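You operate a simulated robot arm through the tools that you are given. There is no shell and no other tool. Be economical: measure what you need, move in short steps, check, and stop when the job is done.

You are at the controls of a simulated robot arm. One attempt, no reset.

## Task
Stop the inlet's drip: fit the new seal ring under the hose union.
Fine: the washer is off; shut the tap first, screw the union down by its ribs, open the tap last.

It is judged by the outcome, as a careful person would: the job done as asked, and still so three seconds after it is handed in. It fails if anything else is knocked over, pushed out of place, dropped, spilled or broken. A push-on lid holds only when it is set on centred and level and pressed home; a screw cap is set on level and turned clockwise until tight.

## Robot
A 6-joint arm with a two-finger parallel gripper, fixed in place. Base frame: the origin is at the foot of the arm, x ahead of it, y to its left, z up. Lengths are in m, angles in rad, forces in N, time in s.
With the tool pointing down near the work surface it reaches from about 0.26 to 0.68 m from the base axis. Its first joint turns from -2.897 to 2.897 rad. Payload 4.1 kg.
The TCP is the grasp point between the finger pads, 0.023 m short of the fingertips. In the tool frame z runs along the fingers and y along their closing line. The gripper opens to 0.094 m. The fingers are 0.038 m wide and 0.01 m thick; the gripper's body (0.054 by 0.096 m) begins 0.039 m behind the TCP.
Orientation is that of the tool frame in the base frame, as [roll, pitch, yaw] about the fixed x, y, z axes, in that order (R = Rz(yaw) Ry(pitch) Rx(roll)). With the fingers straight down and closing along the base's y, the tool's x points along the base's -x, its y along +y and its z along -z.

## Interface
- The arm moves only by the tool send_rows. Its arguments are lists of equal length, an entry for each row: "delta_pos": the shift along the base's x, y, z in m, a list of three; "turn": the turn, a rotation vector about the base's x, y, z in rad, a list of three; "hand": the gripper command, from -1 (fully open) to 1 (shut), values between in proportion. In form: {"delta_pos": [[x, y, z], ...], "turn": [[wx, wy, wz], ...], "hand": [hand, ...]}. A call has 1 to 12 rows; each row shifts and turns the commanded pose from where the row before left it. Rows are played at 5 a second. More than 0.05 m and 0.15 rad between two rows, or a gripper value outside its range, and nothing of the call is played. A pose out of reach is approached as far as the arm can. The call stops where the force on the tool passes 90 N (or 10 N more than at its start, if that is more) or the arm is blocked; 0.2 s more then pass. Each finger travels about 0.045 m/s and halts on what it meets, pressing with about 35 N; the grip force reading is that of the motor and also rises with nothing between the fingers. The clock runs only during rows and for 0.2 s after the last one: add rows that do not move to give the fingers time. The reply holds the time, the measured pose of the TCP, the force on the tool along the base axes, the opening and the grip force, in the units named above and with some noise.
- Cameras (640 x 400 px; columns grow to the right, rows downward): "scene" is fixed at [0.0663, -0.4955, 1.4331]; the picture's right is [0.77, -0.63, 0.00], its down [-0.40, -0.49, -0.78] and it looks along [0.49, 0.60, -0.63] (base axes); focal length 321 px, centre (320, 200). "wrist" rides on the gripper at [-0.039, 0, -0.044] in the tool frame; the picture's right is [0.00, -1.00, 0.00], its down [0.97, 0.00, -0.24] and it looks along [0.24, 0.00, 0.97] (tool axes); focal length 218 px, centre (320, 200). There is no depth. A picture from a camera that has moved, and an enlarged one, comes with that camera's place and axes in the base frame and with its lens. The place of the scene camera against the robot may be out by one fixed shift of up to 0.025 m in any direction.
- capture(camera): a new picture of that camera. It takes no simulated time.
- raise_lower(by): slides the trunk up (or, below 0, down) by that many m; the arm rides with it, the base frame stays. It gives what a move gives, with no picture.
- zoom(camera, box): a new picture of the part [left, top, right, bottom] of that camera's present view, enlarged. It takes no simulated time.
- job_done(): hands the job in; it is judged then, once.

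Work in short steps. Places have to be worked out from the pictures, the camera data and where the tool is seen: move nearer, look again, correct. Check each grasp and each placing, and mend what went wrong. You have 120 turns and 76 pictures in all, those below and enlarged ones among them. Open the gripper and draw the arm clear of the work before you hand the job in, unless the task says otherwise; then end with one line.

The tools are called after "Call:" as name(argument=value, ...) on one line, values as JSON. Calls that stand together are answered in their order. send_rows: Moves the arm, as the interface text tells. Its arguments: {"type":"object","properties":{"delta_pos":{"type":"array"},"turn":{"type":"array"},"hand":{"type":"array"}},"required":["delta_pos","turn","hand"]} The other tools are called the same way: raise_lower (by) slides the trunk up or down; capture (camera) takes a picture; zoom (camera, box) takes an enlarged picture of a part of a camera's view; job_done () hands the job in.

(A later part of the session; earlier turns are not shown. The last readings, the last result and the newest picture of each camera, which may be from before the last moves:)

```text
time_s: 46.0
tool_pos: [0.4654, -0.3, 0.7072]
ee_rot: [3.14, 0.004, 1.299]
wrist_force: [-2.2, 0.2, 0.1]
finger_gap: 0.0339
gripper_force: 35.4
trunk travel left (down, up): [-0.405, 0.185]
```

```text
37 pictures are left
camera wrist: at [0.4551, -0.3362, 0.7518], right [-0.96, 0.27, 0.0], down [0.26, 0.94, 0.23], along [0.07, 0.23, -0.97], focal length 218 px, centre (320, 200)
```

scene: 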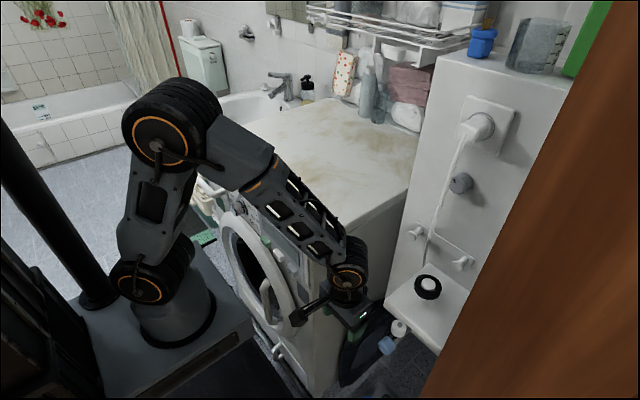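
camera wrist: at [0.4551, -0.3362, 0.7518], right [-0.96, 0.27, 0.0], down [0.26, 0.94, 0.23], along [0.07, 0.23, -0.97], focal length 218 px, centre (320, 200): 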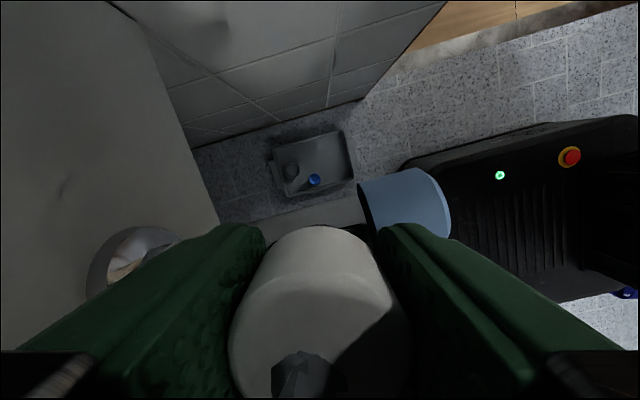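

It is centred on the axis with low force. I'll unscrew with +z turns and watch the vertical force.

Call:
send_rows(delta_pos=[[0, 0, 0], [0, 0, 0], [0, 0, 0.0005], [0, 0, 0.0005], [0, 0, 0.0005], [0, 0, 0.0005], [0, 0, 0.0005], [0, 0, 0.0005], [0, 0, 0]], turn=[[0, 0, 0.15], [0, 0, 0.15], [0, 0, 0.15], [0, 0, 0.15], [0, 0, 0.15], [0, 0, 0.15], [0, 0, 0.15], [0, 0, 0.15], [0, 0, 0]], hand=[1, 1, 1, 1, 1, 1, 1, 1, 1])

```text
time_s: 48.0
tool_pos: [0.4654, -0.2988, 0.7125]
ee_rot: [3.137, 0.008, 2.498]
wrist_force: [-10.7, -3.6, 10.9]
finger_gap: 0.0336
gripper_force: 35.3
trunk travel left (down, up): [-0.405, 0.185]
```

It rises about 4 mm per radian, with only 11 N. I'll continue with a matching lift.

Call:
send_rows(delta_pos=[[0, -0.001, 0.001], [0, 0, 0.0006], [0, 0, 0.0006], [0, 0, 0.0006], [0, 0, 0.0006], [0, 0, 0.0006], [0, 0, 0.0006], [0, 0, 0.0006], [0, 0, 0]], turn=[[0, 0, 0.15], [0, 0, 0.15], [0, 0, 0.15], [0, 0, 0.15], [0, 0, 0.15], [0, 0, 0.15], [0, 0, 0.15], [0, 0, 0.15], [0, 0, 0]], hand=[1, 1, 1, 1, 1, 1, 1, 1, 1])

Call:
capture(camera="wrist")

```text
time_s: 50.0
tool_pos: [0.4648, -0.3005, 0.7177]
ee_rot: [3.136, 0.008, -2.582]
wrist_force: [-17.0, 8.5, -1.2]
finger_gap: 0.0335
gripper_force: 35.4
trunk travel left (down, up): [-0.405, 0.185]
```

```text
36 pictures are left
camera wrist: at [0.4983, -0.2792, 0.7607], right [0.53, -0.85, 0.0], down [-0.82, -0.52, 0.23], along [-0.2, -0.12, -0.97], focal length 218 px, centre (320, 200)
```

wrist: 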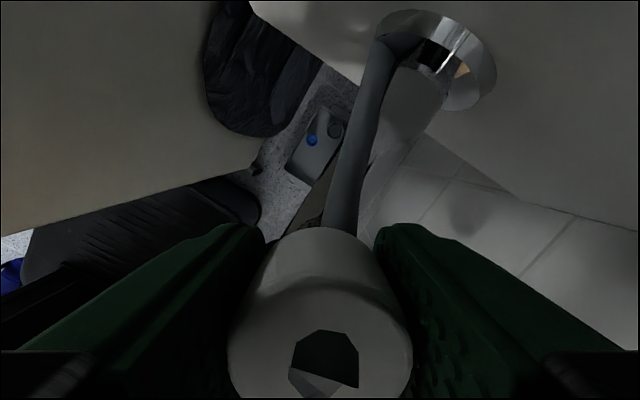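

The lift is being followed with no vertical force. I'll turn another 1 rad while rising.

Call:
send_rows(delta_pos=[[0.001, 0.0005, 0.0006], [0, 0, 0.0006], [0, 0, 0.0006], [0, 0, 0.0006], [0, 0, 0.0006], [0, 0, 0.0006], [0, 0, 0.0006], [0, 0, 0]], turn=[[0, 0, 0.15], [0, 0, 0.15], [0, 0, 0.15], [0, 0, 0.15], [0, 0, 0.15], [0, 0, 0.15], [0, 0, 0.15], [0, 0, 0]], hand=[1, 1, 1, 1, 1, 1, 1, 1])

Call:
zoom(camera="scene", box=[335, 300, 425, 366])

```text
time_s: 51.8
tool_pos: [0.4645, -0.3002, 0.7221]
ee_rot: [3.14, 0.007, -1.534]
wrist_force: [-22.7, 1.7, -1.7]
finger_gap: 0.0335
gripper_force: 35.1
trunk travel left (down, up): [-0.405, 0.185]
```

```text
6.06 times, centred on (380, 333) of scene
camera zoom: at [0.0663, -0.4955, 1.4331], right [0.77, -0.63, 0.0], down [-0.4, -0.49, -0.78], along [0.49, 0.6, -0.63], focal length 1947 px, centre (-44, -606)
```

zoom: 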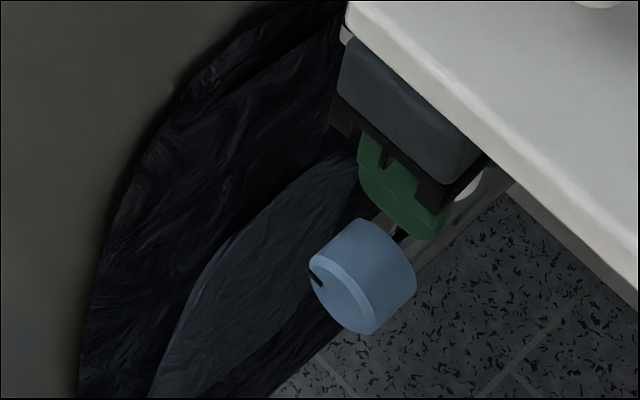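

The wrist is near its yaw limit. I'll relieve the x force and test by lifting a few millimetres.

Call:
send_rows(delta_pos=[[-0.0015, 0, 0], [0, 0, 0.002], [0, 0, 0.002], [0, 0, 0.002], [0, 0, 0]], turn=[[0, 0, 0], [0, 0, 0], [0, 0, 0], [0, 0, 0], [0, 0, 0]], hand=[1, 1, 1, 1, 1])

```text
time_s: 53.0
tool_pos: [0.4635, -0.3022, 0.7266]
ee_rot: [-3.142, 0.005, -1.538]
wrist_force: [-0.6, -0.4, -0.4]
finger_gap: 0.0334
gripper_force: 34.8
trunk travel left (down, up): [-0.405, 0.185]
```

Forces dropped to zero, so the union seems free. I'll lift 3 cm and look.

Call:
send_rows(delta_pos=[[0, 0, 0.015], [0, 0, 0.015], [0, 0, 0.02], [0, 0, 0]], turn=[[0, 0, 0], [0, 0, 0], [0, 0, 0], [0, 0, 0]], hand=[1, 1, 1, 1])

Call:
capture(camera="wrist")

Call:
zoom(camera="scene", box=[335, 280, 425, 366])

```text
time_s: 54.0
tool_pos: [0.465, -0.3007, 0.7768]
ee_rot: [3.139, 0.006, -1.536]
wrist_force: [0.2, 0.5, 0.1]
finger_gap: 0.0333
gripper_force: 35.2
trunk travel left (down, up): [-0.405, 0.185]
```

```text
34 pictures are left
camera wrist: at [0.4641, -0.2615, 0.8211], right [1.0, 0.04, 0.0], down [0.03, -0.97, 0.23], along [0.01, -0.23, -0.97], focal length 218 px, centre (320, 200)
```

wrist: 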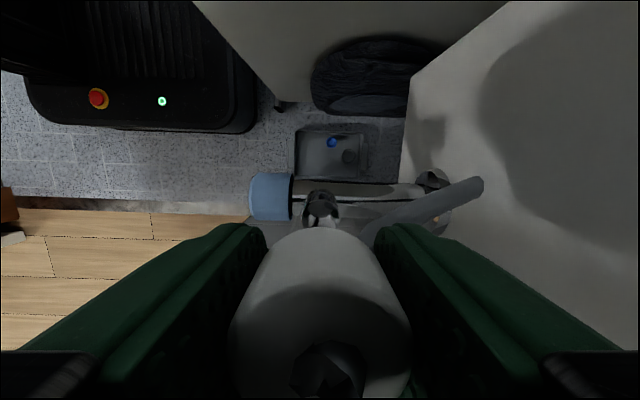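

```text
4.65 times, centred on (380, 323) of scene
camera zoom: at [0.0663, -0.4955, 1.4331], right [0.77, -0.63, 0.0], down [-0.4, -0.49, -0.78], along [0.49, 0.6, -0.63], focal length 1494 px, centre (41, -372)
```

zoom: 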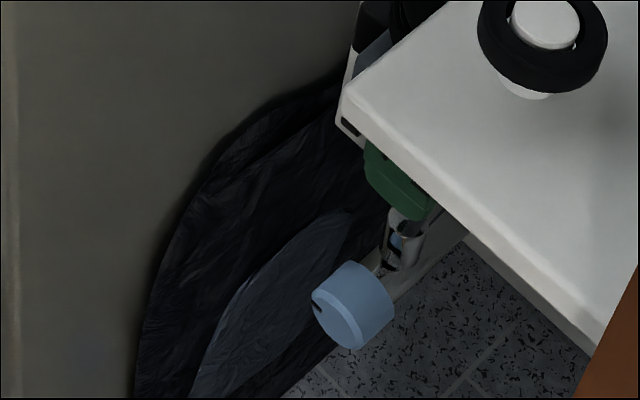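

The union is off, exposing the chrome stub. A grey tube seems to travel with the union, so I'll zoom in to understand it.

Call:
zoom(camera="wrist", box=[230, 140, 500, 310])

Call:
zoom(camera="scene", box=[375, 295, 435, 340])

```text
2.35 times, centred on (365, 225) of wrist
camera zoom: at [0.4641, -0.2615, 0.8211], right [1.0, 0.04, 0.0], down [0.03, -0.97, 0.23], along [0.01, -0.23, -0.97], focal length 514 px, centre (214, 141)
```

zoom: 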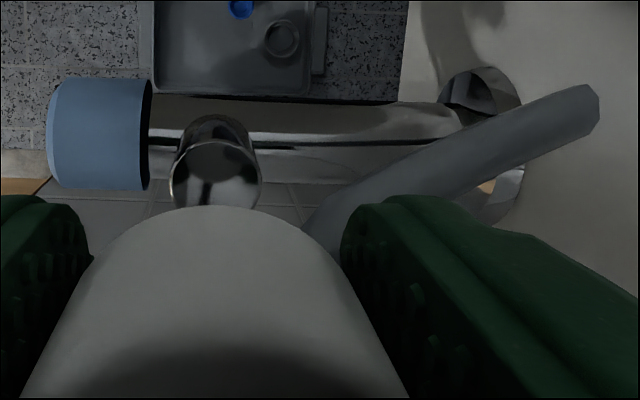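

```text
8.89 times, centred on (405, 318) of scene
camera zoom: at [0.0663, -0.4955, 1.4331], right [0.77, -0.63, 0.0], down [-0.4, -0.49, -0.78], along [0.49, 0.6, -0.63], focal length 2855 px, centre (-436, -844)
```

zoom: 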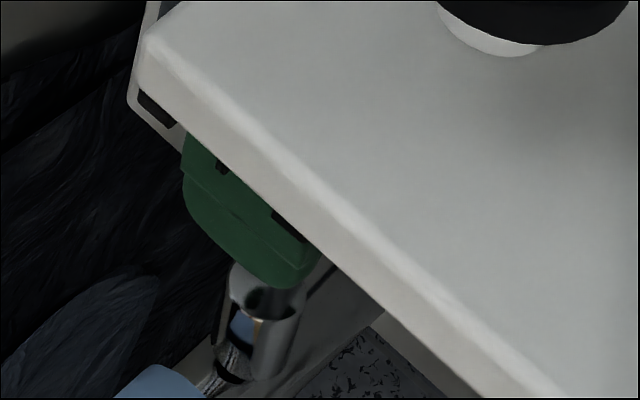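

The tube moves along with the union (a hose tail). I'll rotate back to yaw π at this height and retract into the gap to view it.

Call:
send_rows(delta_pos=[[0, 0, 0.02], [0, 0, 0.02], [0, 0, 0.02], [0, 0, 0], [0, 0, 0], [0, 0, 0], [0, 0, 0], [0, 0, 0], [0, 0, 0], [0, 0, 0], [0, 0, 0]], turn=[[0, 0, -0.15], [0, 0, -0.15], [0, 0, -0.15], [0, 0, -0.15], [0, 0, -0.15], [0, 0, -0.15], [0, 0, -0.15], [0, 0, -0.15], [0, 0, -0.15], [0, 0, -0.15], [0, 0, -0.1]], hand=[1, 1, 1, 1, 1, 1, 1, 1, 1, 1, 1])

Call:
send_rows(delta_pos=[[-0.03, 0.008, 0.01], [-0.03, 0.008, 0.01], [-0.03, 0.008, 0.01], [-0.03, 0.008, 0.01], [-0.03, 0.01, 0], [0, 0, 0]], turn=[[0, 0, 0], [0, 0, 0], [0, 0, 0], [0, 0, 0], [0, 0, 0], [0, 0, 0]], hand=[1, 1, 1, 1, 1, 1])

Call:
capture(camera="wrist")

Call:
capture(camera="scene")

```text
time_s: 56.4
tool_pos: [0.4661, -0.3008, 0.8369]
ee_rot: [3.138, 0.006, -3.137]
wrist_force: [-0.8, 0.1, -0.1]
finger_gap: 0.0336
gripper_force: 35.1
trunk travel left (down, up): [-0.405, 0.185]
```

```text
time_s: 57.8
tool_pos: [0.3143, -0.2585, 0.876]
ee_rot: [3.138, 0.005, -3.134]
wrist_force: [0.4, 0.0, -0.7]
finger_gap: 0.0334
gripper_force: 34.5
trunk travel left (down, up): [-0.405, 0.185]
```

```text
30 pictures are left
camera wrist: at [0.3544, -0.2577, 0.9199], right [0.01, -1.0, 0.0], down [-0.97, -0.01, 0.23], along [-0.23, 0.0, -0.97], focal length 218 px, centre (320, 200)
```

wrist: 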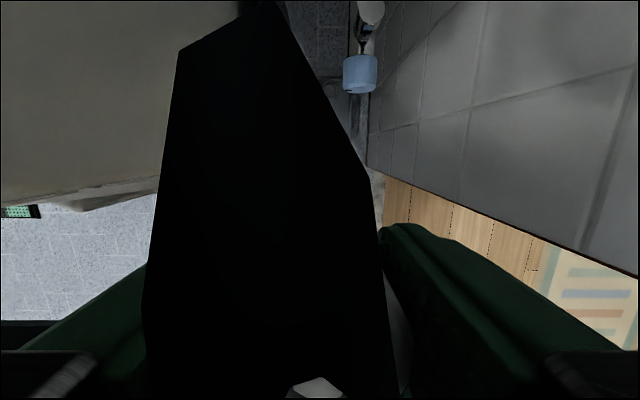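

```text
29 pictures are left
```

scene: 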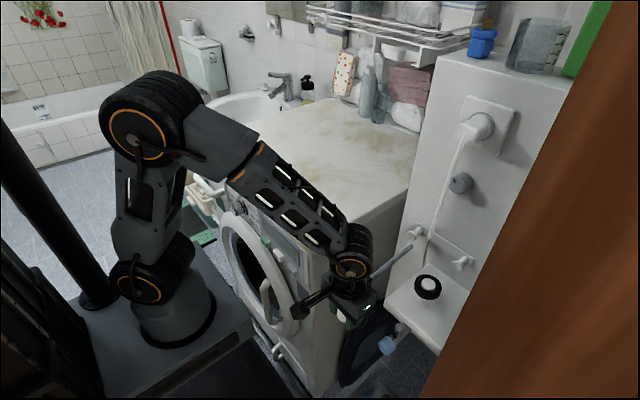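

A hose seems to run up from the union past the camera. I'll zoom in on the scene to see where it goes.

Call:
zoom(camera="scene", box=[320, 220, 460, 360])

Call:
zoom(camera="wrist", box=[320, 0, 420, 110])

```text
2.86 times, centred on (390, 290) of scene
camera zoom: at [0.0663, -0.4955, 1.4331], right [0.77, -0.63, 0.0], down [-0.4, -0.49, -0.78], along [0.49, 0.6, -0.63], focal length 918 px, centre (120, -57)
```

zoom: 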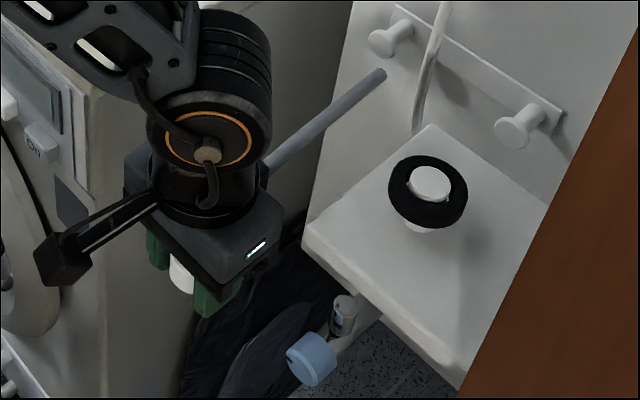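

```text
3.64 times, centred on (370, 55) of wrist
camera zoom: at [0.3544, -0.2577, 0.9199], right [0.01, -1.0, 0.0], down [-0.97, -0.01, 0.23], along [-0.23, 0.0, -0.97], focal length 794 px, centre (138, 727)
```

zoom: 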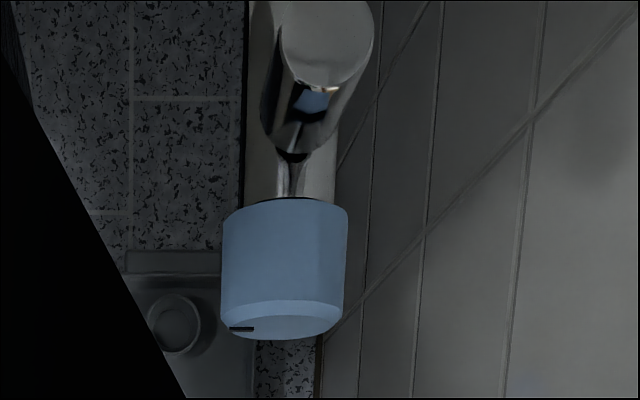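

The grey rod appears to leave the union's top towards +x. I'll go straight up 0.15 m in the gap and see how it behaves.

Call:
send_rows(delta_pos=[[0, 0.002, 0.04], [0, 0, 0.04], [0, 0, 0.04], [0, 0, 0.04], [0, 0, 0]], turn=[[0, 0, 0], [0, 0, 0], [0, 0, 0], [0, 0, 0], [0, 0, 0]], hand=[1, 1, 1, 1, 1])

Call:
zoom(camera="scene", box=[270, 160, 490, 320])

```text
time_s: 59.0
tool_pos: [0.3147, -0.2553, 1.038]
ee_rot: [3.14, 0.005, -3.134]
wrist_force: [-1.1, 0.4, 0.1]
finger_gap: 0.0335
gripper_force: 35.9
trunk travel left (down, up): [-0.405, 0.185]
```

```text
2.50 times, centred on (380, 240) of scene
camera zoom: at [0.0663, -0.4955, 1.4331], right [0.77, -0.63, 0.0], down [-0.4, -0.49, -0.78], along [0.49, 0.6, -0.63], focal length 803 px, centre (170, 100)
```

zoom: 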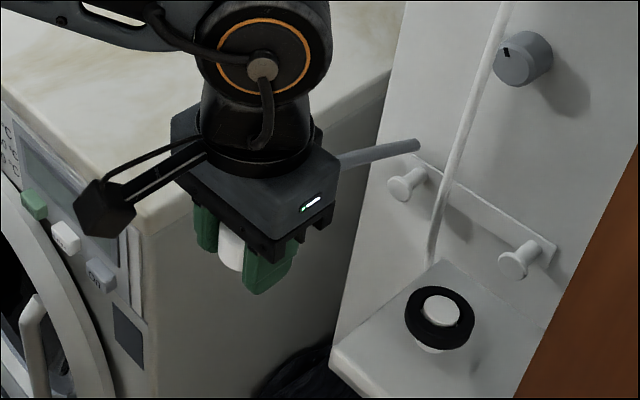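

The tail travels rigidly with the union and keeps pointing towards +x. I'll park the union upright on the washer top near its right front corner, so I rise and move over it.

Call:
send_rows(delta_pos=[[0, 0, 0.04], [0, 0, 0.04], [0.02, 0.03, 0], [0.02, 0.03, 0], [0.02, 0.03, 0], [0.02, 0.03, 0], [0.01, 0.03, 0], [0, 0, -0.03], [0, 0, -0.03], [0, 0, 0]], turn=[[0, 0, 0], [0, 0, 0], [0, 0, 0], [0, 0, 0], [0, 0, 0], [0, 0, 0], [0, 0, 0], [0, 0, 0], [0, 0, 0], [0, 0, 0]], hand=[1, 1, 1, 1, 1, 1, 1, 1, 1, 1])

Call:
zoom(camera="scene", box=[220, 110, 440, 270])

```text
time_s: 61.2
tool_pos: [0.4059, -0.1068, 1.0574]
ee_rot: [3.138, 0.004, -3.135]
wrist_force: [-0.3, 0.7, -1.2]
finger_gap: 0.033
gripper_force: 35.1
trunk travel left (down, up): [-0.405, 0.185]
```

```text
2.50 times, centred on (330, 190) of scene
camera zoom: at [0.0663, -0.4955, 1.4331], right [0.77, -0.63, 0.0], down [-0.4, -0.49, -0.78], along [0.49, 0.6, -0.63], focal length 803 px, centre (295, 225)
```

zoom: 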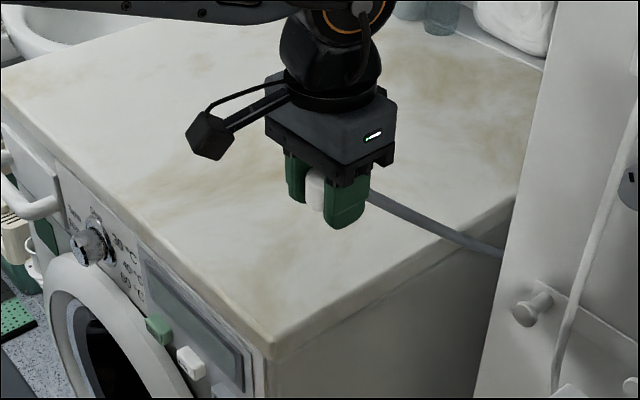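

The hose is anchored behind the panel and just follows, with negligible force. I'll lower towards the washer top, watching for contact.

Call:
send_rows(delta_pos=[[0, 0, -0.02], [0, 0, -0.01], [0, 0, -0.01], [0, 0, -0.005], [0, 0, -0.005], [0, 0, 0]], turn=[[0, 0, 0], [0, 0, 0], [0, 0, 0], [0, 0, 0], [0, 0, 0], [0, 0, 0]], hand=[1, 1, 1, 1, 1, 1])

Call:
zoom(camera="scene", box=[275, 140, 385, 220])

```text
time_s: 62.6
tool_pos: [0.4066, -0.1063, 1.0076]
ee_rot: [3.137, 0.005, -3.135]
wrist_force: [-0.3, 0.0, -0.4]
finger_gap: 0.0332
gripper_force: 35.2
trunk travel left (down, up): [-0.405, 0.185]
```

```text
5.00 times, centred on (330, 180) of scene
camera zoom: at [0.0663, -0.4955, 1.4331], right [0.77, -0.63, 0.0], down [-0.4, -0.49, -0.78], along [0.49, 0.6, -0.63], focal length 1606 px, centre (270, 300)
```

zoom: 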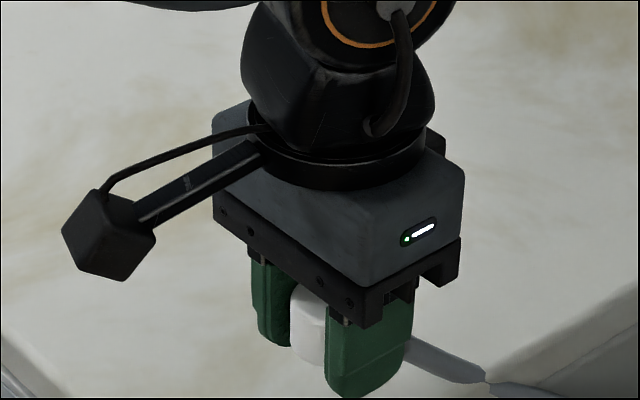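

The fingertips are lower than the union bottom and still not touching. I'll continue down in small steps until contact.

Call:
send_rows(delta_pos=[[0, 0, -0.004], [0, 0, -0.003], [0, 0, -0.003], [0, 0, -0.003], [0, 0, 0]], turn=[[0, 0, 0], [0, 0, 0], [0, 0, 0], [0, 0, 0], [0, 0, 0]], hand=[1, 1, 1, 1, 1])

```text
time_s: 63.8
tool_pos: [0.405, -0.107, 0.9945]
ee_rot: [3.139, 0.006, -3.136]
wrist_force: [0.2, -0.2, -0.5]
finger_gap: 0.0334
gripper_force: 35.1
trunk travel left (down, up): [-0.405, 0.185]
```

Call:
send_rows(delta_pos=[[0, 0, -0.002], [0, 0, -0.002], [0, 0, -0.002], [0, 0, -0.002], [0, 0, -0.002], [0, 0, 0]], turn=[[0, 0, 0], [0, 0, 0], [0, 0, 0], [0, 0, 0], [0, 0, 0], [0, 0, 0]], hand=[1, 1, 1, 1, 1, 1])

```text
time_s: 65.2
tool_pos: [0.4047, -0.105, 0.9829]
ee_rot: [3.138, 0.005, -3.133]
wrist_force: [0.5, -0.7, 0.4]
finger_gap: 0.0332
gripper_force: 34.8
trunk travel left (down, up): [-0.405, 0.185]
```

Still no contact, so the top is lower than estimated. I'll look closely at the gap and continue.

Call:
send_rows(delta_pos=[[0, 0, -0.002], [0, 0, -0.002], [0, 0, -0.002], [0, 0, -0.002], [0, 0, -0.002], [0, 0, 0]], turn=[[0, 0, 0], [0, 0, 0], [0, 0, 0], [0, 0, 0], [0, 0, 0], [0, 0, 0]], hand=[1, 1, 1, 1, 1, 1])

Call:
zoom(camera="scene", box=[290, 180, 380, 236])

```text
time_s: 66.6
tool_pos: [0.4049, -0.1059, 0.974]
ee_rot: [3.139, 0.007, -3.134]
wrist_force: [-0.6, -0.3, -0.3]
finger_gap: 0.0332
gripper_force: 34.4
trunk travel left (down, up): [-0.405, 0.185]
```

```text
7.11 times, centred on (335, 208) of scene
camera zoom: at [0.0663, -0.4955, 1.4331], right [0.77, -0.63, 0.0], down [-0.4, -0.49, -0.78], along [0.49, 0.6, -0.63], focal length 2284 px, centre (213, 143)
```

zoom: 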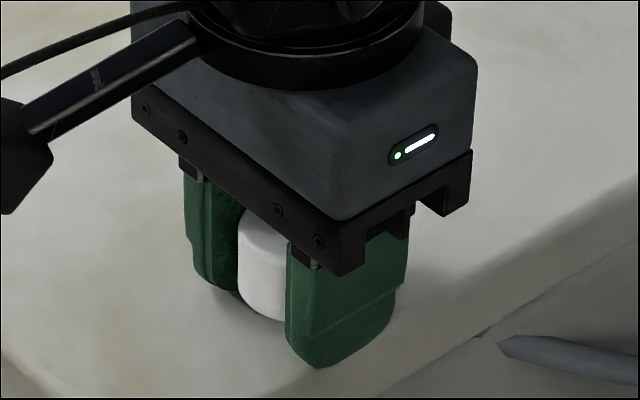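

The shadow is closing up, with still no force. I'll continue down.

Call:
send_rows(delta_pos=[[0, 0, -0.002], [0, 0, -0.002], [0, 0, -0.002], [0, 0, -0.002], [0, 0, -0.002], [0, 0, -0.002], [0, 0, -0.002], [0, 0, 0]], turn=[[0, 0, 0], [0, 0, 0], [0, 0, 0], [0, 0, 0], [0, 0, 0], [0, 0, 0], [0, 0, 0], [0, 0, 0]], hand=[1, 1, 1, 1, 1, 1, 1, 1])

```text
time_s: 67.9
tool_pos: [0.4057, -0.1046, 0.9739]
ee_rot: [-3.137, 0.03, -3.133]
wrist_force: [-21.2, 0.8, 38.6]
finger_gap: 0.0332
gripper_force: 34.5
trunk travel left (down, up): [-0.405, 0.185]
stopped in row 6: the force on the tool passed its limit (the readings are from after the stop); the commanded pose is now the measured one
```

The fingertips have touched the surface (TCP .974, so the surface is ≈.95). I'll lift 2 mm, straighten and check before releasing.

Call:
send_rows(delta_pos=[[0, 0, 0.002], [0, 0, 0], [0, 0, 0], [0, 0, -0.001], [0, 0, 0]], turn=[[0, 0.028, 0], [0, 0, 0], [0, 0, 0], [0, 0, 0], [0, 0, 0]], hand=[1, 1, 1, 1, 1])

Call:
send_rows(delta_pos=[[0, 0, 0], [0, 0, 0], [0, 0, 0], [0, 0, 0]], turn=[[0, 0, 0], [0, 0, 0], [0, 0, 0], [0, 0, 0]], hand=[0.15, 0.0, -0.2, -0.3])

Call:
capture(camera="wrist")

```text
time_s: 69.1
tool_pos: [0.4058, -0.1059, 0.9738]
ee_rot: [-3.139, -0.001, -3.136]
wrist_force: [-13.0, -1.0, 21.5]
finger_gap: 0.0331
gripper_force: 35.0
trunk travel left (down, up): [-0.405, 0.185]
```

```text
time_s: 70.1
tool_pos: [0.4085, -0.107, 0.9723]
ee_rot: [-3.141, 0.001, -3.136]
wrist_force: [-0.2, -17.3, 28.9]
finger_gap: 0.053
gripper_force: 0.1
trunk travel left (down, up): [-0.405, 0.185]
```

```text
22 pictures are left
camera wrist: at [0.4478, -0.1064, 1.0166], right [0.01, -1.0, 0.0], down [-0.97, -0.01, 0.24], along [-0.24, 0.0, -0.97], focal length 218 px, centre (320, 200)
```

wrist: 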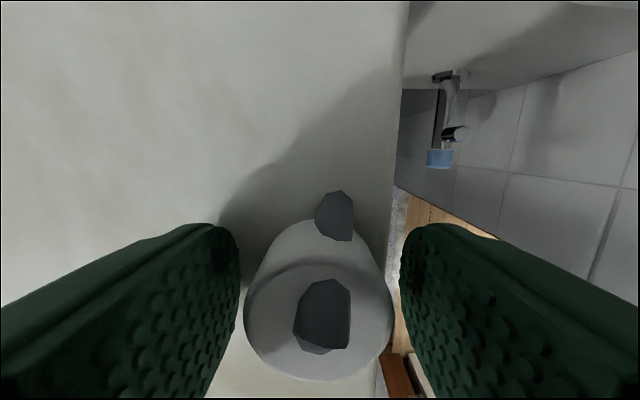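

The union is released on the washer top. I'll rise straight up and check that it stands.

Call:
send_rows(delta_pos=[[0, 0, 0.005], [0, 0, 0.02], [0, 0, 0.03], [0, 0, 0.04], [0, 0, 0.03], [0, 0, 0]], turn=[[0, 0, 0], [0, 0, 0], [0, 0, 0], [0, 0, 0], [0, 0, 0], [0, 0, 0]], hand=[-0.3, -0.4, -0.4, -0.4, -0.4, -0.4])

Call:
capture(camera="wrist")

Call:
zoom(camera="scene", box=[270, 150, 390, 240])

```text
time_s: 71.5
tool_pos: [0.4089, -0.1057, 1.0977]
ee_rot: [-3.14, -0.005, -3.135]
wrist_force: [-0.2, 0.2, 0.1]
finger_gap: 0.0659
gripper_force: 0.0
trunk travel left (down, up): [-0.405, 0.185]
```

```text
21 pictures are left
camera wrist: at [0.4484, -0.105, 1.1414], right [0.01, -1.0, 0.0], down [-0.97, -0.01, 0.24], along [-0.24, 0.0, -0.97], focal length 218 px, centre (320, 200)
```

wrist: 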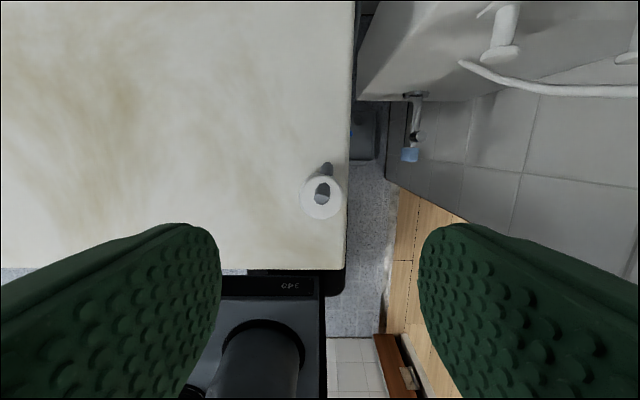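

```text
4.44 times, centred on (330, 195) of scene
camera zoom: at [0.0663, -0.4955, 1.4331], right [0.77, -0.63, 0.0], down [-0.4, -0.49, -0.78], along [0.49, 0.6, -0.63], focal length 1428 px, centre (276, 222)
```

zoom: 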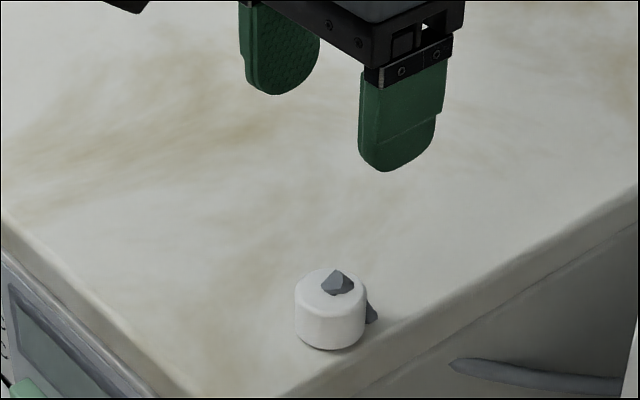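

The union stands upright at (.408,-.105). Now the ring: I'll move above it at about (.352,-.381).

Call:
send_rows(delta_pos=[[0, 0, 0.04], [0, 0, 0.035], [-0.01, -0.045, 0], [-0.01, -0.045, 0], [-0.01, -0.045, 0], [-0.01, -0.045, 0], [-0.01, -0.045, 0], [-0.007, -0.05, 0], [0, 0, 0]], turn=[[0, 0, 0], [0, 0, 0], [0, 0, 0], [0, 0, 0], [0, 0, 0], [0, 0, 0], [0, 0, 0], [0, 0, 0], [0, 0, 0]], hand=[-0.4, -0.4, -0.4, -0.4, -0.4, -0.4, -0.4, -0.4, -0.4])

Call:
capture(camera="wrist")

```text
refused: row 8 steps farther than a row can; nothing moved
```

```text
19 pictures are left
camera wrist: at [0.4484, -0.105, 1.1414], right [0.01, -1.0, 0.0], down [-0.97, -0.01, 0.24], along [-0.24, 0.0, -0.97], focal length 218 px, centre (320, 200)
```

wrist: 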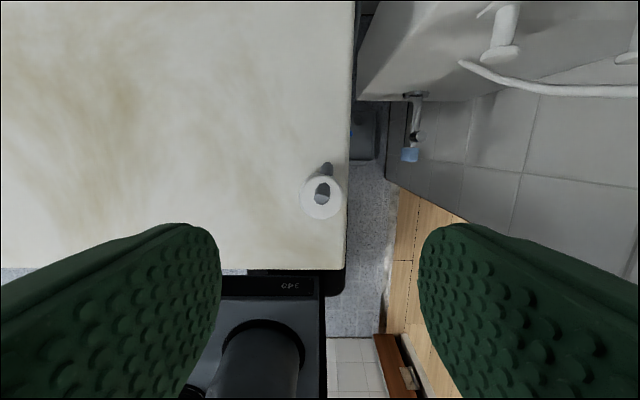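

One step was slightly too long, so I'll resend it in legal steps and look only afterwards.

Call:
send_rows(delta_pos=[[0, 0, 0.04], [0, 0, 0.035], [-0.01, -0.045, 0], [-0.01, -0.045, 0], [-0.01, -0.045, 0], [-0.01, -0.045, 0], [-0.01, -0.045, 0], [-0.007, -0.045, 0], [0, -0.005, 0], [0, 0, 0]], turn=[[0, 0, 0], [0, 0, 0], [0, 0, 0], [0, 0, 0], [0, 0, 0], [0, 0, 0], [0, 0, 0], [0, 0, 0], [0, 0, 0], [0, 0, 0]], hand=[-0.4, -0.4, -0.4, -0.4, -0.4, -0.4, -0.4, -0.4, -0.4, -0.4])

```text
time_s: 73.7
tool_pos: [0.3515, -0.381, 1.1715]
ee_rot: [-3.14, -0.004, -3.134]
wrist_force: [-0.4, 0.4, 0.1]
finger_gap: 0.0658
gripper_force: 0.1
trunk travel left (down, up): [-0.405, 0.185]
```

Call:
zoom(camera="wrist", box=[220, 100, 420, 300])

```text
2.00 times, centred on (320, 200) of wrist
camera zoom: at [0.392, -0.3794, 1.2144], right [0.01, -1.0, 0.0], down [-0.97, -0.01, 0.24], along [-0.24, 0.0, -0.97], focal length 436 px, centre (320, 200)
```

zoom: 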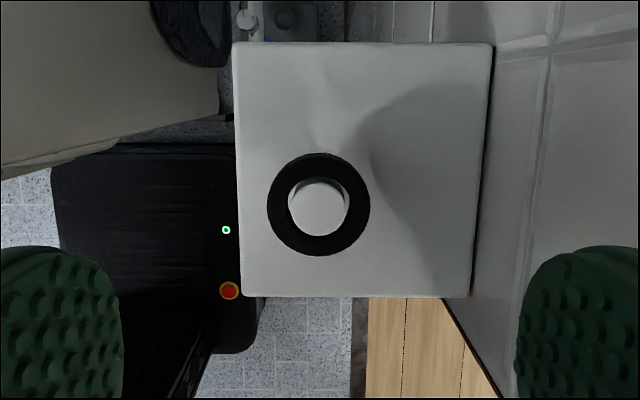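

The ring centre is ≈(.3505,-.379,1.057), Ø38 mm, and the fingers are clear of the wall. I'll descend so the tips just pass the ring, and close.

Call:
send_rows(delta_pos=[[-0.001, 0.002, -0.04], [0, 0, -0.03], [0, 0, -0.02], [0, 0, -0.0095], [0, 0, 0], [0, 0, 0], [0, 0, 0], [0, 0, 0]], turn=[[0, 0, 0], [0, 0, 0], [0, 0, 0], [0, 0, 0], [0, 0, 0], [0, 0, 0], [0, 0, 0], [0, 0, 0]], hand=[-0.4, -0.4, -0.4, -0.4, -0.1, 0.2, 0.4, 0.4])

Call:
zoom(camera="scene", box=[370, 240, 480, 320])

```text
time_s: 75.5
tool_pos: [0.3501, -0.3796, 1.0724]
ee_rot: [-3.139, -0.003, -3.134]
wrist_force: [0.6, -6.9, 1.3]
finger_gap: 0.0343
gripper_force: 35.0
trunk travel left (down, up): [-0.405, 0.185]
```

```text
5.00 times, centred on (425, 280) of scene
camera zoom: at [0.0663, -0.4955, 1.4331], right [0.77, -0.63, 0.0], down [-0.4, -0.49, -0.78], along [0.49, 0.6, -0.63], focal length 1606 px, centre (-205, -200)
```

zoom: 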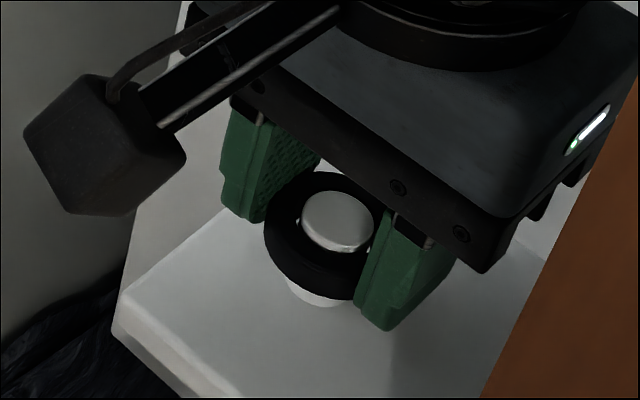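

The ring is gripped (34 mm). I'll lift it off the peg.

Call:
send_rows(delta_pos=[[0, 0, 0.01], [0, 0, 0.02], [0, 0, 0.03], [0, 0, 0.02], [0, 0, 0]], turn=[[0, 0, 0], [0, 0, 0], [0, 0, 0], [0, 0, 0], [0, 0, 0]], hand=[0.8, 0.8, 0.8, 0.8, 0.8])

Call:
zoom(camera="scene", box=[360, 190, 480, 320])

Call:
zoom(camera="wrist", box=[220, 180, 420, 400])

```text
time_s: 76.7
tool_pos: [0.3494, -0.3798, 1.1528]
ee_rot: [-3.141, -0.002, -3.136]
wrist_force: [0.4, 0.1, -0.1]
finger_gap: 0.0339
gripper_force: 35.2
trunk travel left (down, up): [-0.405, 0.185]
```

```text
3.08 times, centred on (420, 255) of scene
camera zoom: at [0.0663, -0.4955, 1.4331], right [0.77, -0.63, 0.0], down [-0.4, -0.49, -0.78], along [0.49, 0.6, -0.63], focal length 988 px, centre (12, 31)
```

zoom: 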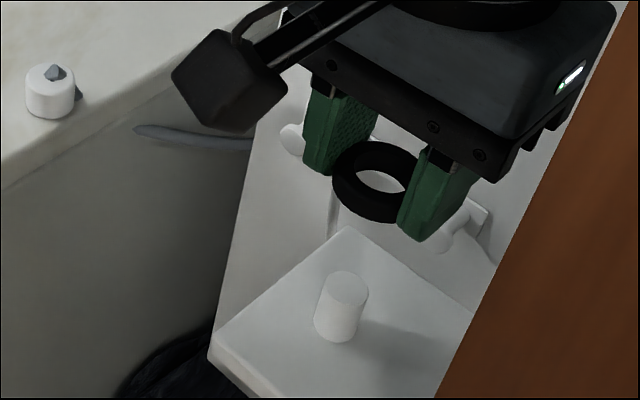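

```text
1.82 times, centred on (320, 290) of wrist
camera zoom: at [0.3898, -0.3779, 1.1957], right [0.01, -1.0, 0.0], down [-0.97, -0.01, 0.24], along [-0.24, 0.0, -0.97], focal length 397 px, centre (320, 36)
```

zoom: 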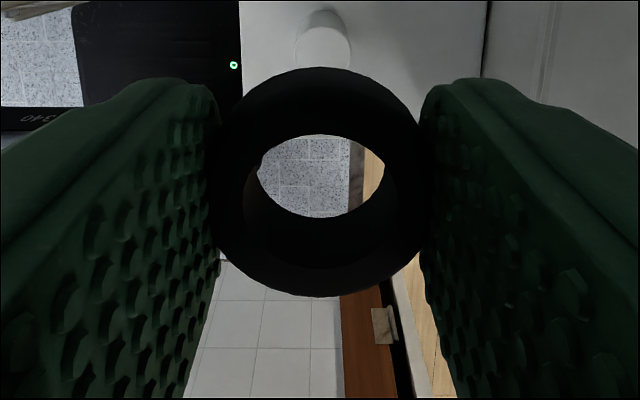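

The ring is held level and centred, about 13 mm below the TCP. I'll carry it back through the gap to above the stub.

Call:
send_rows(delta_pos=[[-0.01, 0.044, 0], [-0.015, 0.044, 0], [-0.01, 0.042, 0], [0, 0, -0.045], [0, 0, -0.045], [0, 0, -0.045], [0, 0, -0.045], [0, 0, -0.045], [0, 0, -0.045], [0, 0, -0.03], [0, 0, 0]], turn=[[0, 0, 0], [0, 0, 0], [0, 0, 0], [0, 0, 0], [0, 0, 0], [0, 0, 0], [0, 0, 0], [0, 0, 0], [0, 0, 0], [0, 0, 0], [0, 0, 0]], hand=[0.8, 0.8, 0.8, 0.8, 0.8, 0.8, 0.8, 0.8, 0.8, 0.8, 0.8])

Call:
send_rows(delta_pos=[[0.03, -0.01, 0], [0.03, -0.01, 0], [0.03, -0.01, 0], [0.03, -0.01, -0.02], [0.031, -0.0105, -0.02], [0, 0, -0.03], [0, 0, 0]], turn=[[0, 0, 0], [0, 0, 0], [0, 0, 0], [0, 0, 0], [0, 0, 0], [0, 0, 0], [0, 0, 0]], hand=[0.8, 0.8, 0.8, 0.8, 0.8, 0.8, 0.8])

Call:
capture(camera="wrist")

```text
time_s: 79.1
tool_pos: [0.3115, -0.2475, 0.8504]
ee_rot: [-3.138, -0.005, -3.135]
wrist_force: [0.3, -0.6, -0.3]
finger_gap: 0.034
gripper_force: 34.9
trunk travel left (down, up): [-0.405, 0.185]
```

```text
time_s: 80.7
tool_pos: [0.4669, -0.297, 0.7818]
ee_rot: [-3.139, -0.004, -3.135]
wrist_force: [0.5, -0.5, -0.6]
finger_gap: 0.0338
gripper_force: 35.2
trunk travel left (down, up): [-0.405, 0.185]
```

```text
14 pictures are left
camera wrist: at [0.5067, -0.2966, 0.8238], right [0.01, -1.0, 0.0], down [-0.97, -0.01, 0.24], along [-0.24, 0.0, -0.97], focal length 218 px, centre (320, 200)
```

wrist: 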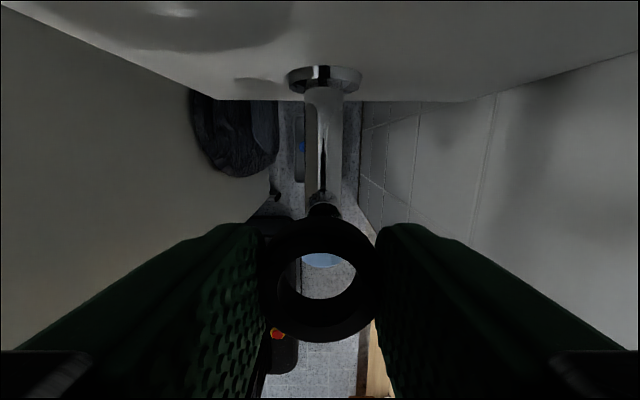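

I'll correct to (.4654,-.300) and lower to TCP z≈.737 for a close look at the stub through the ring.

Call:
send_rows(delta_pos=[[-0.0015, -0.003, -0.02], [0, 0, -0.02], [0, 0, -0.005], [0, 0, 0]], turn=[[0, 0, 0], [0, 0, 0], [0, 0, 0], [0, 0, 0]], hand=[0.8, 0.8, 0.8, 0.8])

Call:
zoom(camera="wrist", box=[220, 150, 420, 350])

```text
time_s: 81.7
tool_pos: [0.4635, -0.3018, 0.7357]
ee_rot: [-3.14, -0.002, -3.135]
wrist_force: [0.5, -0.5, -0.2]
finger_gap: 0.0341
gripper_force: 35.0
trunk travel left (down, up): [-0.405, 0.185]
```

```text
2.00 times, centred on (320, 250) of wrist
camera zoom: at [0.5039, -0.3012, 0.78], right [0.01, -1.0, 0.0], down [-0.97, -0.01, 0.24], along [-0.24, 0.0, -0.97], focal length 436 px, centre (320, 100)
```

zoom: 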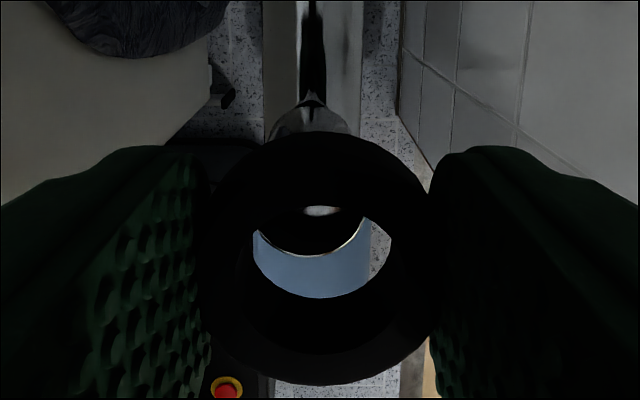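

The stub rim shows slightly left of the ring's hole. I'll re-read the pose a few times to average out noise before fine alignment.

Call:
send_rows(delta_pos=[[0, 0, 0]], turn=[[0, 0, 0]], hand=[0.8])

Call:
send_rows(delta_pos=[[0, 0, 0]], turn=[[0, 0, 0]], hand=[0.8])

Call:
send_rows(delta_pos=[[0, 0, 0]], turn=[[0, 0, 0]], hand=[0.8])

Call:
send_rows(delta_pos=[[0, 0, 0]], turn=[[0, 0, 0]], hand=[0.8])

```text
time_s: 82.1
tool_pos: [0.4643, -0.3017, 0.7366]
ee_rot: [-3.14, -0.003, -3.134]
wrist_force: [0.2, 0.5, 1.1]
finger_gap: 0.034
gripper_force: 35.1
trunk travel left (down, up): [-0.405, 0.185]
```

```text
time_s: 82.5
tool_pos: [0.4647, -0.3024, 0.7366]
ee_rot: [-3.139, -0.004, -3.136]
wrist_force: [0.4, 0.0, -0.3]
finger_gap: 0.0341
gripper_force: 35.2
trunk travel left (down, up): [-0.405, 0.185]
```

```text
time_s: 82.9
tool_pos: [0.464, -0.3037, 0.7366]
ee_rot: [-3.14, -0.004, -3.135]
wrist_force: [0.2, -0.1, -0.9]
finger_gap: 0.0338
gripper_force: 34.4
trunk travel left (down, up): [-0.405, 0.185]
```

```text
time_s: 83.3
tool_pos: [0.4652, -0.3027, 0.7376]
ee_rot: [-3.141, -0.004, -3.136]
wrist_force: [-0.3, 0.0, -0.3]
finger_gap: 0.034
gripper_force: 34.8
trunk travel left (down, up): [-0.405, 0.185]
```

The mean is (.4643,-.3025) and the axis is at (.465,-.3004). I'll shift by (+.7,+2) mm and lower gently while watching the force.

Call:
send_rows(delta_pos=[[0.0007, 0.002, 0], [0, 0, 0], [0, 0, -0.004], [0, 0, -0.004], [0, 0, -0.002], [0, 0, 0]], turn=[[0, 0, 0], [0, 0, 0], [0, 0, 0], [0, 0, 0], [0, 0, 0], [0, 0, 0]], hand=[0.8, 0.8, 0.8, 0.8, 0.8, 0.8])

Call:
zoom(camera="wrist", box=[240, 180, 400, 340])

```text
time_s: 84.7
tool_pos: [0.4648, -0.3006, 0.7272]
ee_rot: [-3.141, -0.004, -3.135]
wrist_force: [3.1, 2.1, 0.7]
finger_gap: 0.0341
gripper_force: 35.5
trunk travel left (down, up): [-0.405, 0.185]
```

```text
2.50 times, centred on (320, 260) of wrist
camera zoom: at [0.5051, -0.299, 0.7705], right [0.01, -1.0, 0.0], down [-0.97, -0.01, 0.24], along [-0.24, 0.0, -0.97], focal length 546 px, centre (320, 50)
```

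zoom: 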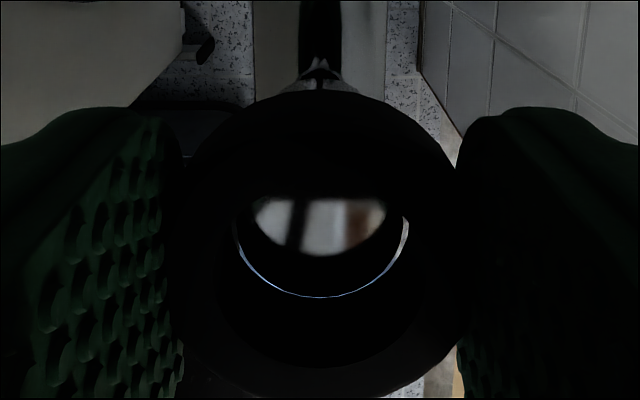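

The stub rim is now concentric with the ring. I'll lower further in small steps to seat it.

Call:
send_rows(delta_pos=[[0, 0, -0.003], [0, 0, -0.003], [0, 0, -0.003], [0, 0, 0]], turn=[[0, 0, 0], [0, 0, 0], [0, 0, 0], [0, 0, 0]], hand=[0.8, 0.8, 0.8, 0.8])

```text
time_s: 85.7
tool_pos: [0.4655, -0.2991, 0.7168]
ee_rot: [-3.141, -0.006, -3.134]
wrist_force: [0.6, 3.4, -0.3]
finger_gap: 0.0341
gripper_force: 34.7
trunk travel left (down, up): [-0.405, 0.185]
```

No contact yet, so the ring is sliding over the stub. I'll continue gently.

Call:
send_rows(delta_pos=[[0, -0.0005, -0.003], [0, 0, -0.003], [0, 0, -0.003], [0, 0, 0]], turn=[[0, 0, 0], [0, 0, 0], [0, 0, 0], [0, 0, 0]], hand=[0.8, 0.8, 0.8, 0.8])

Call:
zoom(camera="scene", box=[365, 300, 425, 350])

```text
time_s: 86.7
tool_pos: [0.4654, -0.3001, 0.7079]
ee_rot: [-3.141, -0.007, -3.136]
wrist_force: [-3.3, 7.5, -1.5]
finger_gap: 0.0341
gripper_force: 34.8
trunk travel left (down, up): [-0.405, 0.185]
```

```text
8.00 times, centred on (395, 325) of scene
camera zoom: at [0.0663, -0.4955, 1.4331], right [0.77, -0.63, 0.0], down [-0.4, -0.49, -0.78], along [0.49, 0.6, -0.63], focal length 2570 px, centre (-280, -800)
```

zoom: 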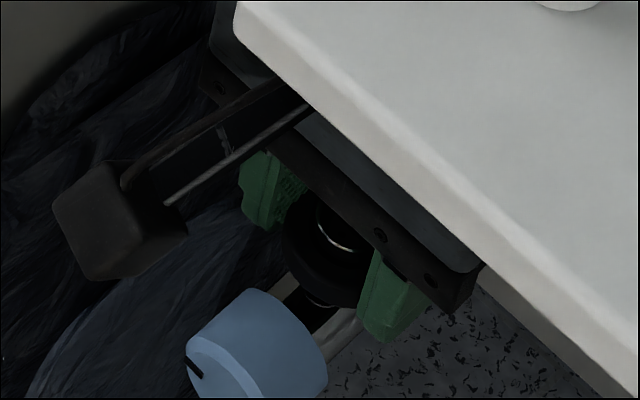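

The ring encloses the stub, whose rim shows inside it. I'll keep lowering until it meets the seat.

Call:
send_rows(delta_pos=[[0, 0, -0.002], [0, 0, -0.002], [0, 0, -0.002], [0, 0, -0.002], [0, 0, 0]], turn=[[0, 0, 0], [0, 0, 0], [0, 0, 0], [0, 0, 0], [0, 0, 0]], hand=[0.8, 0.8, 0.8, 0.8, 0.8])

```text
time_s: 87.9
tool_pos: [0.4662, -0.2996, 0.7005]
ee_rot: [-3.139, -0.005, -3.136]
wrist_force: [1.9, 16.3, -0.2]
finger_gap: 0.0336
gripper_force: 34.8
trunk travel left (down, up): [-0.405, 0.185]
```

There is a small side force but still no seat. I'll ease in y and go on a few millimetres.

Call:
send_rows(delta_pos=[[0, 0.0008, -0.002], [0, 0, -0.002], [0, 0, -0.002], [0, 0, 0]], turn=[[0, 0, 0], [0, 0, 0], [0, 0, 0], [0, 0, 0]], hand=[0.8, 0.8, 0.8, 0.8])

```text
time_s: 88.9
tool_pos: [0.4645, -0.2996, 0.6973]
ee_rot: [-3.136, 0.0, -3.134]
wrist_force: [-6.8, 11.3, 23.1]
finger_gap: 0.034
gripper_force: 35.1
trunk travel left (down, up): [-0.405, 0.185]
```

It contacts at TCP z .697 with 23 N, so it is seated. I'll release the ring and rise to check.

Call:
send_rows(delta_pos=[[0, 0, 0.001], [0, 0, 0], [0, 0, 0], [0, 0, 0], [0, 0, 0.02], [0, 0, 0.03], [0, 0, 0.04], [0, 0, 0]], turn=[[0, 0, 0], [0, 0, 0], [0, 0, 0], [0, 0, 0], [0, 0, 0], [0, 0, 0], [0, 0, 0], [0, 0, 0]], hand=[0.1, -0.1, -0.3, -0.4, -0.4, -0.4, -0.4, -0.4])

Call:
zoom(camera="wrist", box=[260, 130, 380, 250])

```text
time_s: 90.7
tool_pos: [0.4657, -0.2986, 0.7859]
ee_rot: [-3.141, -0.004, -3.134]
wrist_force: [-1.2, -0.1, 0.3]
finger_gap: 0.0657
gripper_force: 0.1
trunk travel left (down, up): [-0.405, 0.185]
```

```text
3.33 times, centred on (320, 190) of wrist
camera zoom: at [0.5052, -0.2977, 0.8285], right [0.01, -1.0, 0.0], down [-0.97, -0.01, 0.24], along [-0.24, 0.0, -0.97], focal length 728 px, centre (320, 233)
```

zoom: 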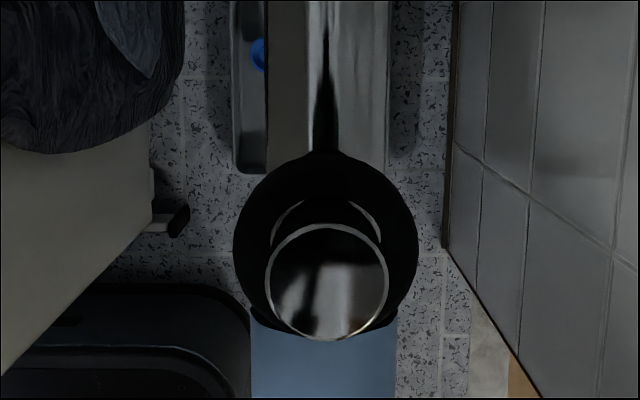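

The ring sits flat and centred around the stub's base. Now I'll go back through the gap to fetch the union.

Call:
send_rows(delta_pos=[[0, 0, 0.04], [-0.03, 0.01, 0.02], [-0.03, 0.01, 0], [-0.03, 0.01, 0], [-0.03, 0.01, 0], [-0.03, 0.01, 0], [0, 0, 0.045], [0, 0, 0.045], [0, 0, 0.045], [0, 0, 0.045], [0, 0, 0.045], [0, 0, 0.03]], turn=[[0, 0, 0], [0, 0, 0], [0, 0, 0], [0, 0, 0], [0, 0, 0], [0, 0, 0], [0, 0, 0], [0, 0, 0], [0, 0, 0], [0, 0, 0], [0, 0, 0], [0, 0, 0]], hand=[-0.4, -0.4, -0.4, -0.4, -0.4, -0.4, -0.4, -0.4, -0.4, -0.4, -0.4, -0.4])

Call:
send_rows(delta_pos=[[0.02, 0.035, 0], [0.02, 0.035, 0], [0.02, 0.035, 0], [0.03, 0.036, 0], [0, 0, 0], [0, 0, 0]], turn=[[0, 0, 0], [0, 0, 0], [0, 0, 0], [0, 0, 0], [0, 0, 0], [0, 0, 0]], hand=[-0.4, -0.4, -0.4, -0.4, -0.4, -0.4])

Call:
zoom(camera="wrist", box=[220, 120, 420, 280])

```text
time_s: 93.3
tool_pos: [0.3169, -0.25, 1.1022]
ee_rot: [-3.139, -0.002, -3.135]
wrist_force: [0.3, -0.4, 0.4]
finger_gap: 0.0658
gripper_force: 0.1
trunk travel left (down, up): [-0.405, 0.185]
```

```text
time_s: 94.7
tool_pos: [0.4078, -0.1062, 1.1011]
ee_rot: [-3.139, -0.004, -3.135]
wrist_force: [0.7, -0.1, -0.5]
finger_gap: 0.0657
gripper_force: 0.1
trunk travel left (down, up): [-0.405, 0.185]
```

```text
2.50 times, centred on (320, 200) of wrist
camera zoom: at [0.4466, -0.1063, 1.1448], right [0.01, -1.0, 0.0], down [-0.97, -0.01, 0.24], along [-0.24, 0.0, -0.97], focal length 546 px, centre (320, 200)
```

zoom: 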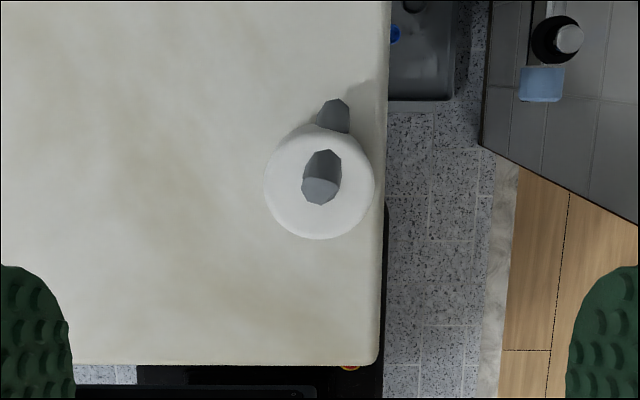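

The union is right under the tool. I'll descend to just above the surface and grip it lower than before.

Call:
send_rows(delta_pos=[[0.001, 0, -0.04], [0, 0, -0.04], [0, 0, -0.03], [0, 0, -0.01], [0, 0, -0.004], [0, 0, 0], [0, 0, 0], [0, 0, 0], [0, 0, 0]], turn=[[0, 0, 0], [0, 0, 0], [0, 0, 0], [0, 0, 0], [0, 0, 0], [0, 0, 0], [0, 0, 0], [0, 0, 0], [0, 0, 0]], hand=[-0.4, -0.4, -0.4, -0.4, -0.4, -0.1, 0.3, 0.8, 0.8])

```text
time_s: 96.7
tool_pos: [0.4062, -0.1102, 0.9771]
ee_rot: [-3.14, -0.003, -3.135]
wrist_force: [0.4, 0.5, 0.9]
finger_gap: 0.033
gripper_force: 35.1
trunk travel left (down, up): [-0.405, 0.185]
```

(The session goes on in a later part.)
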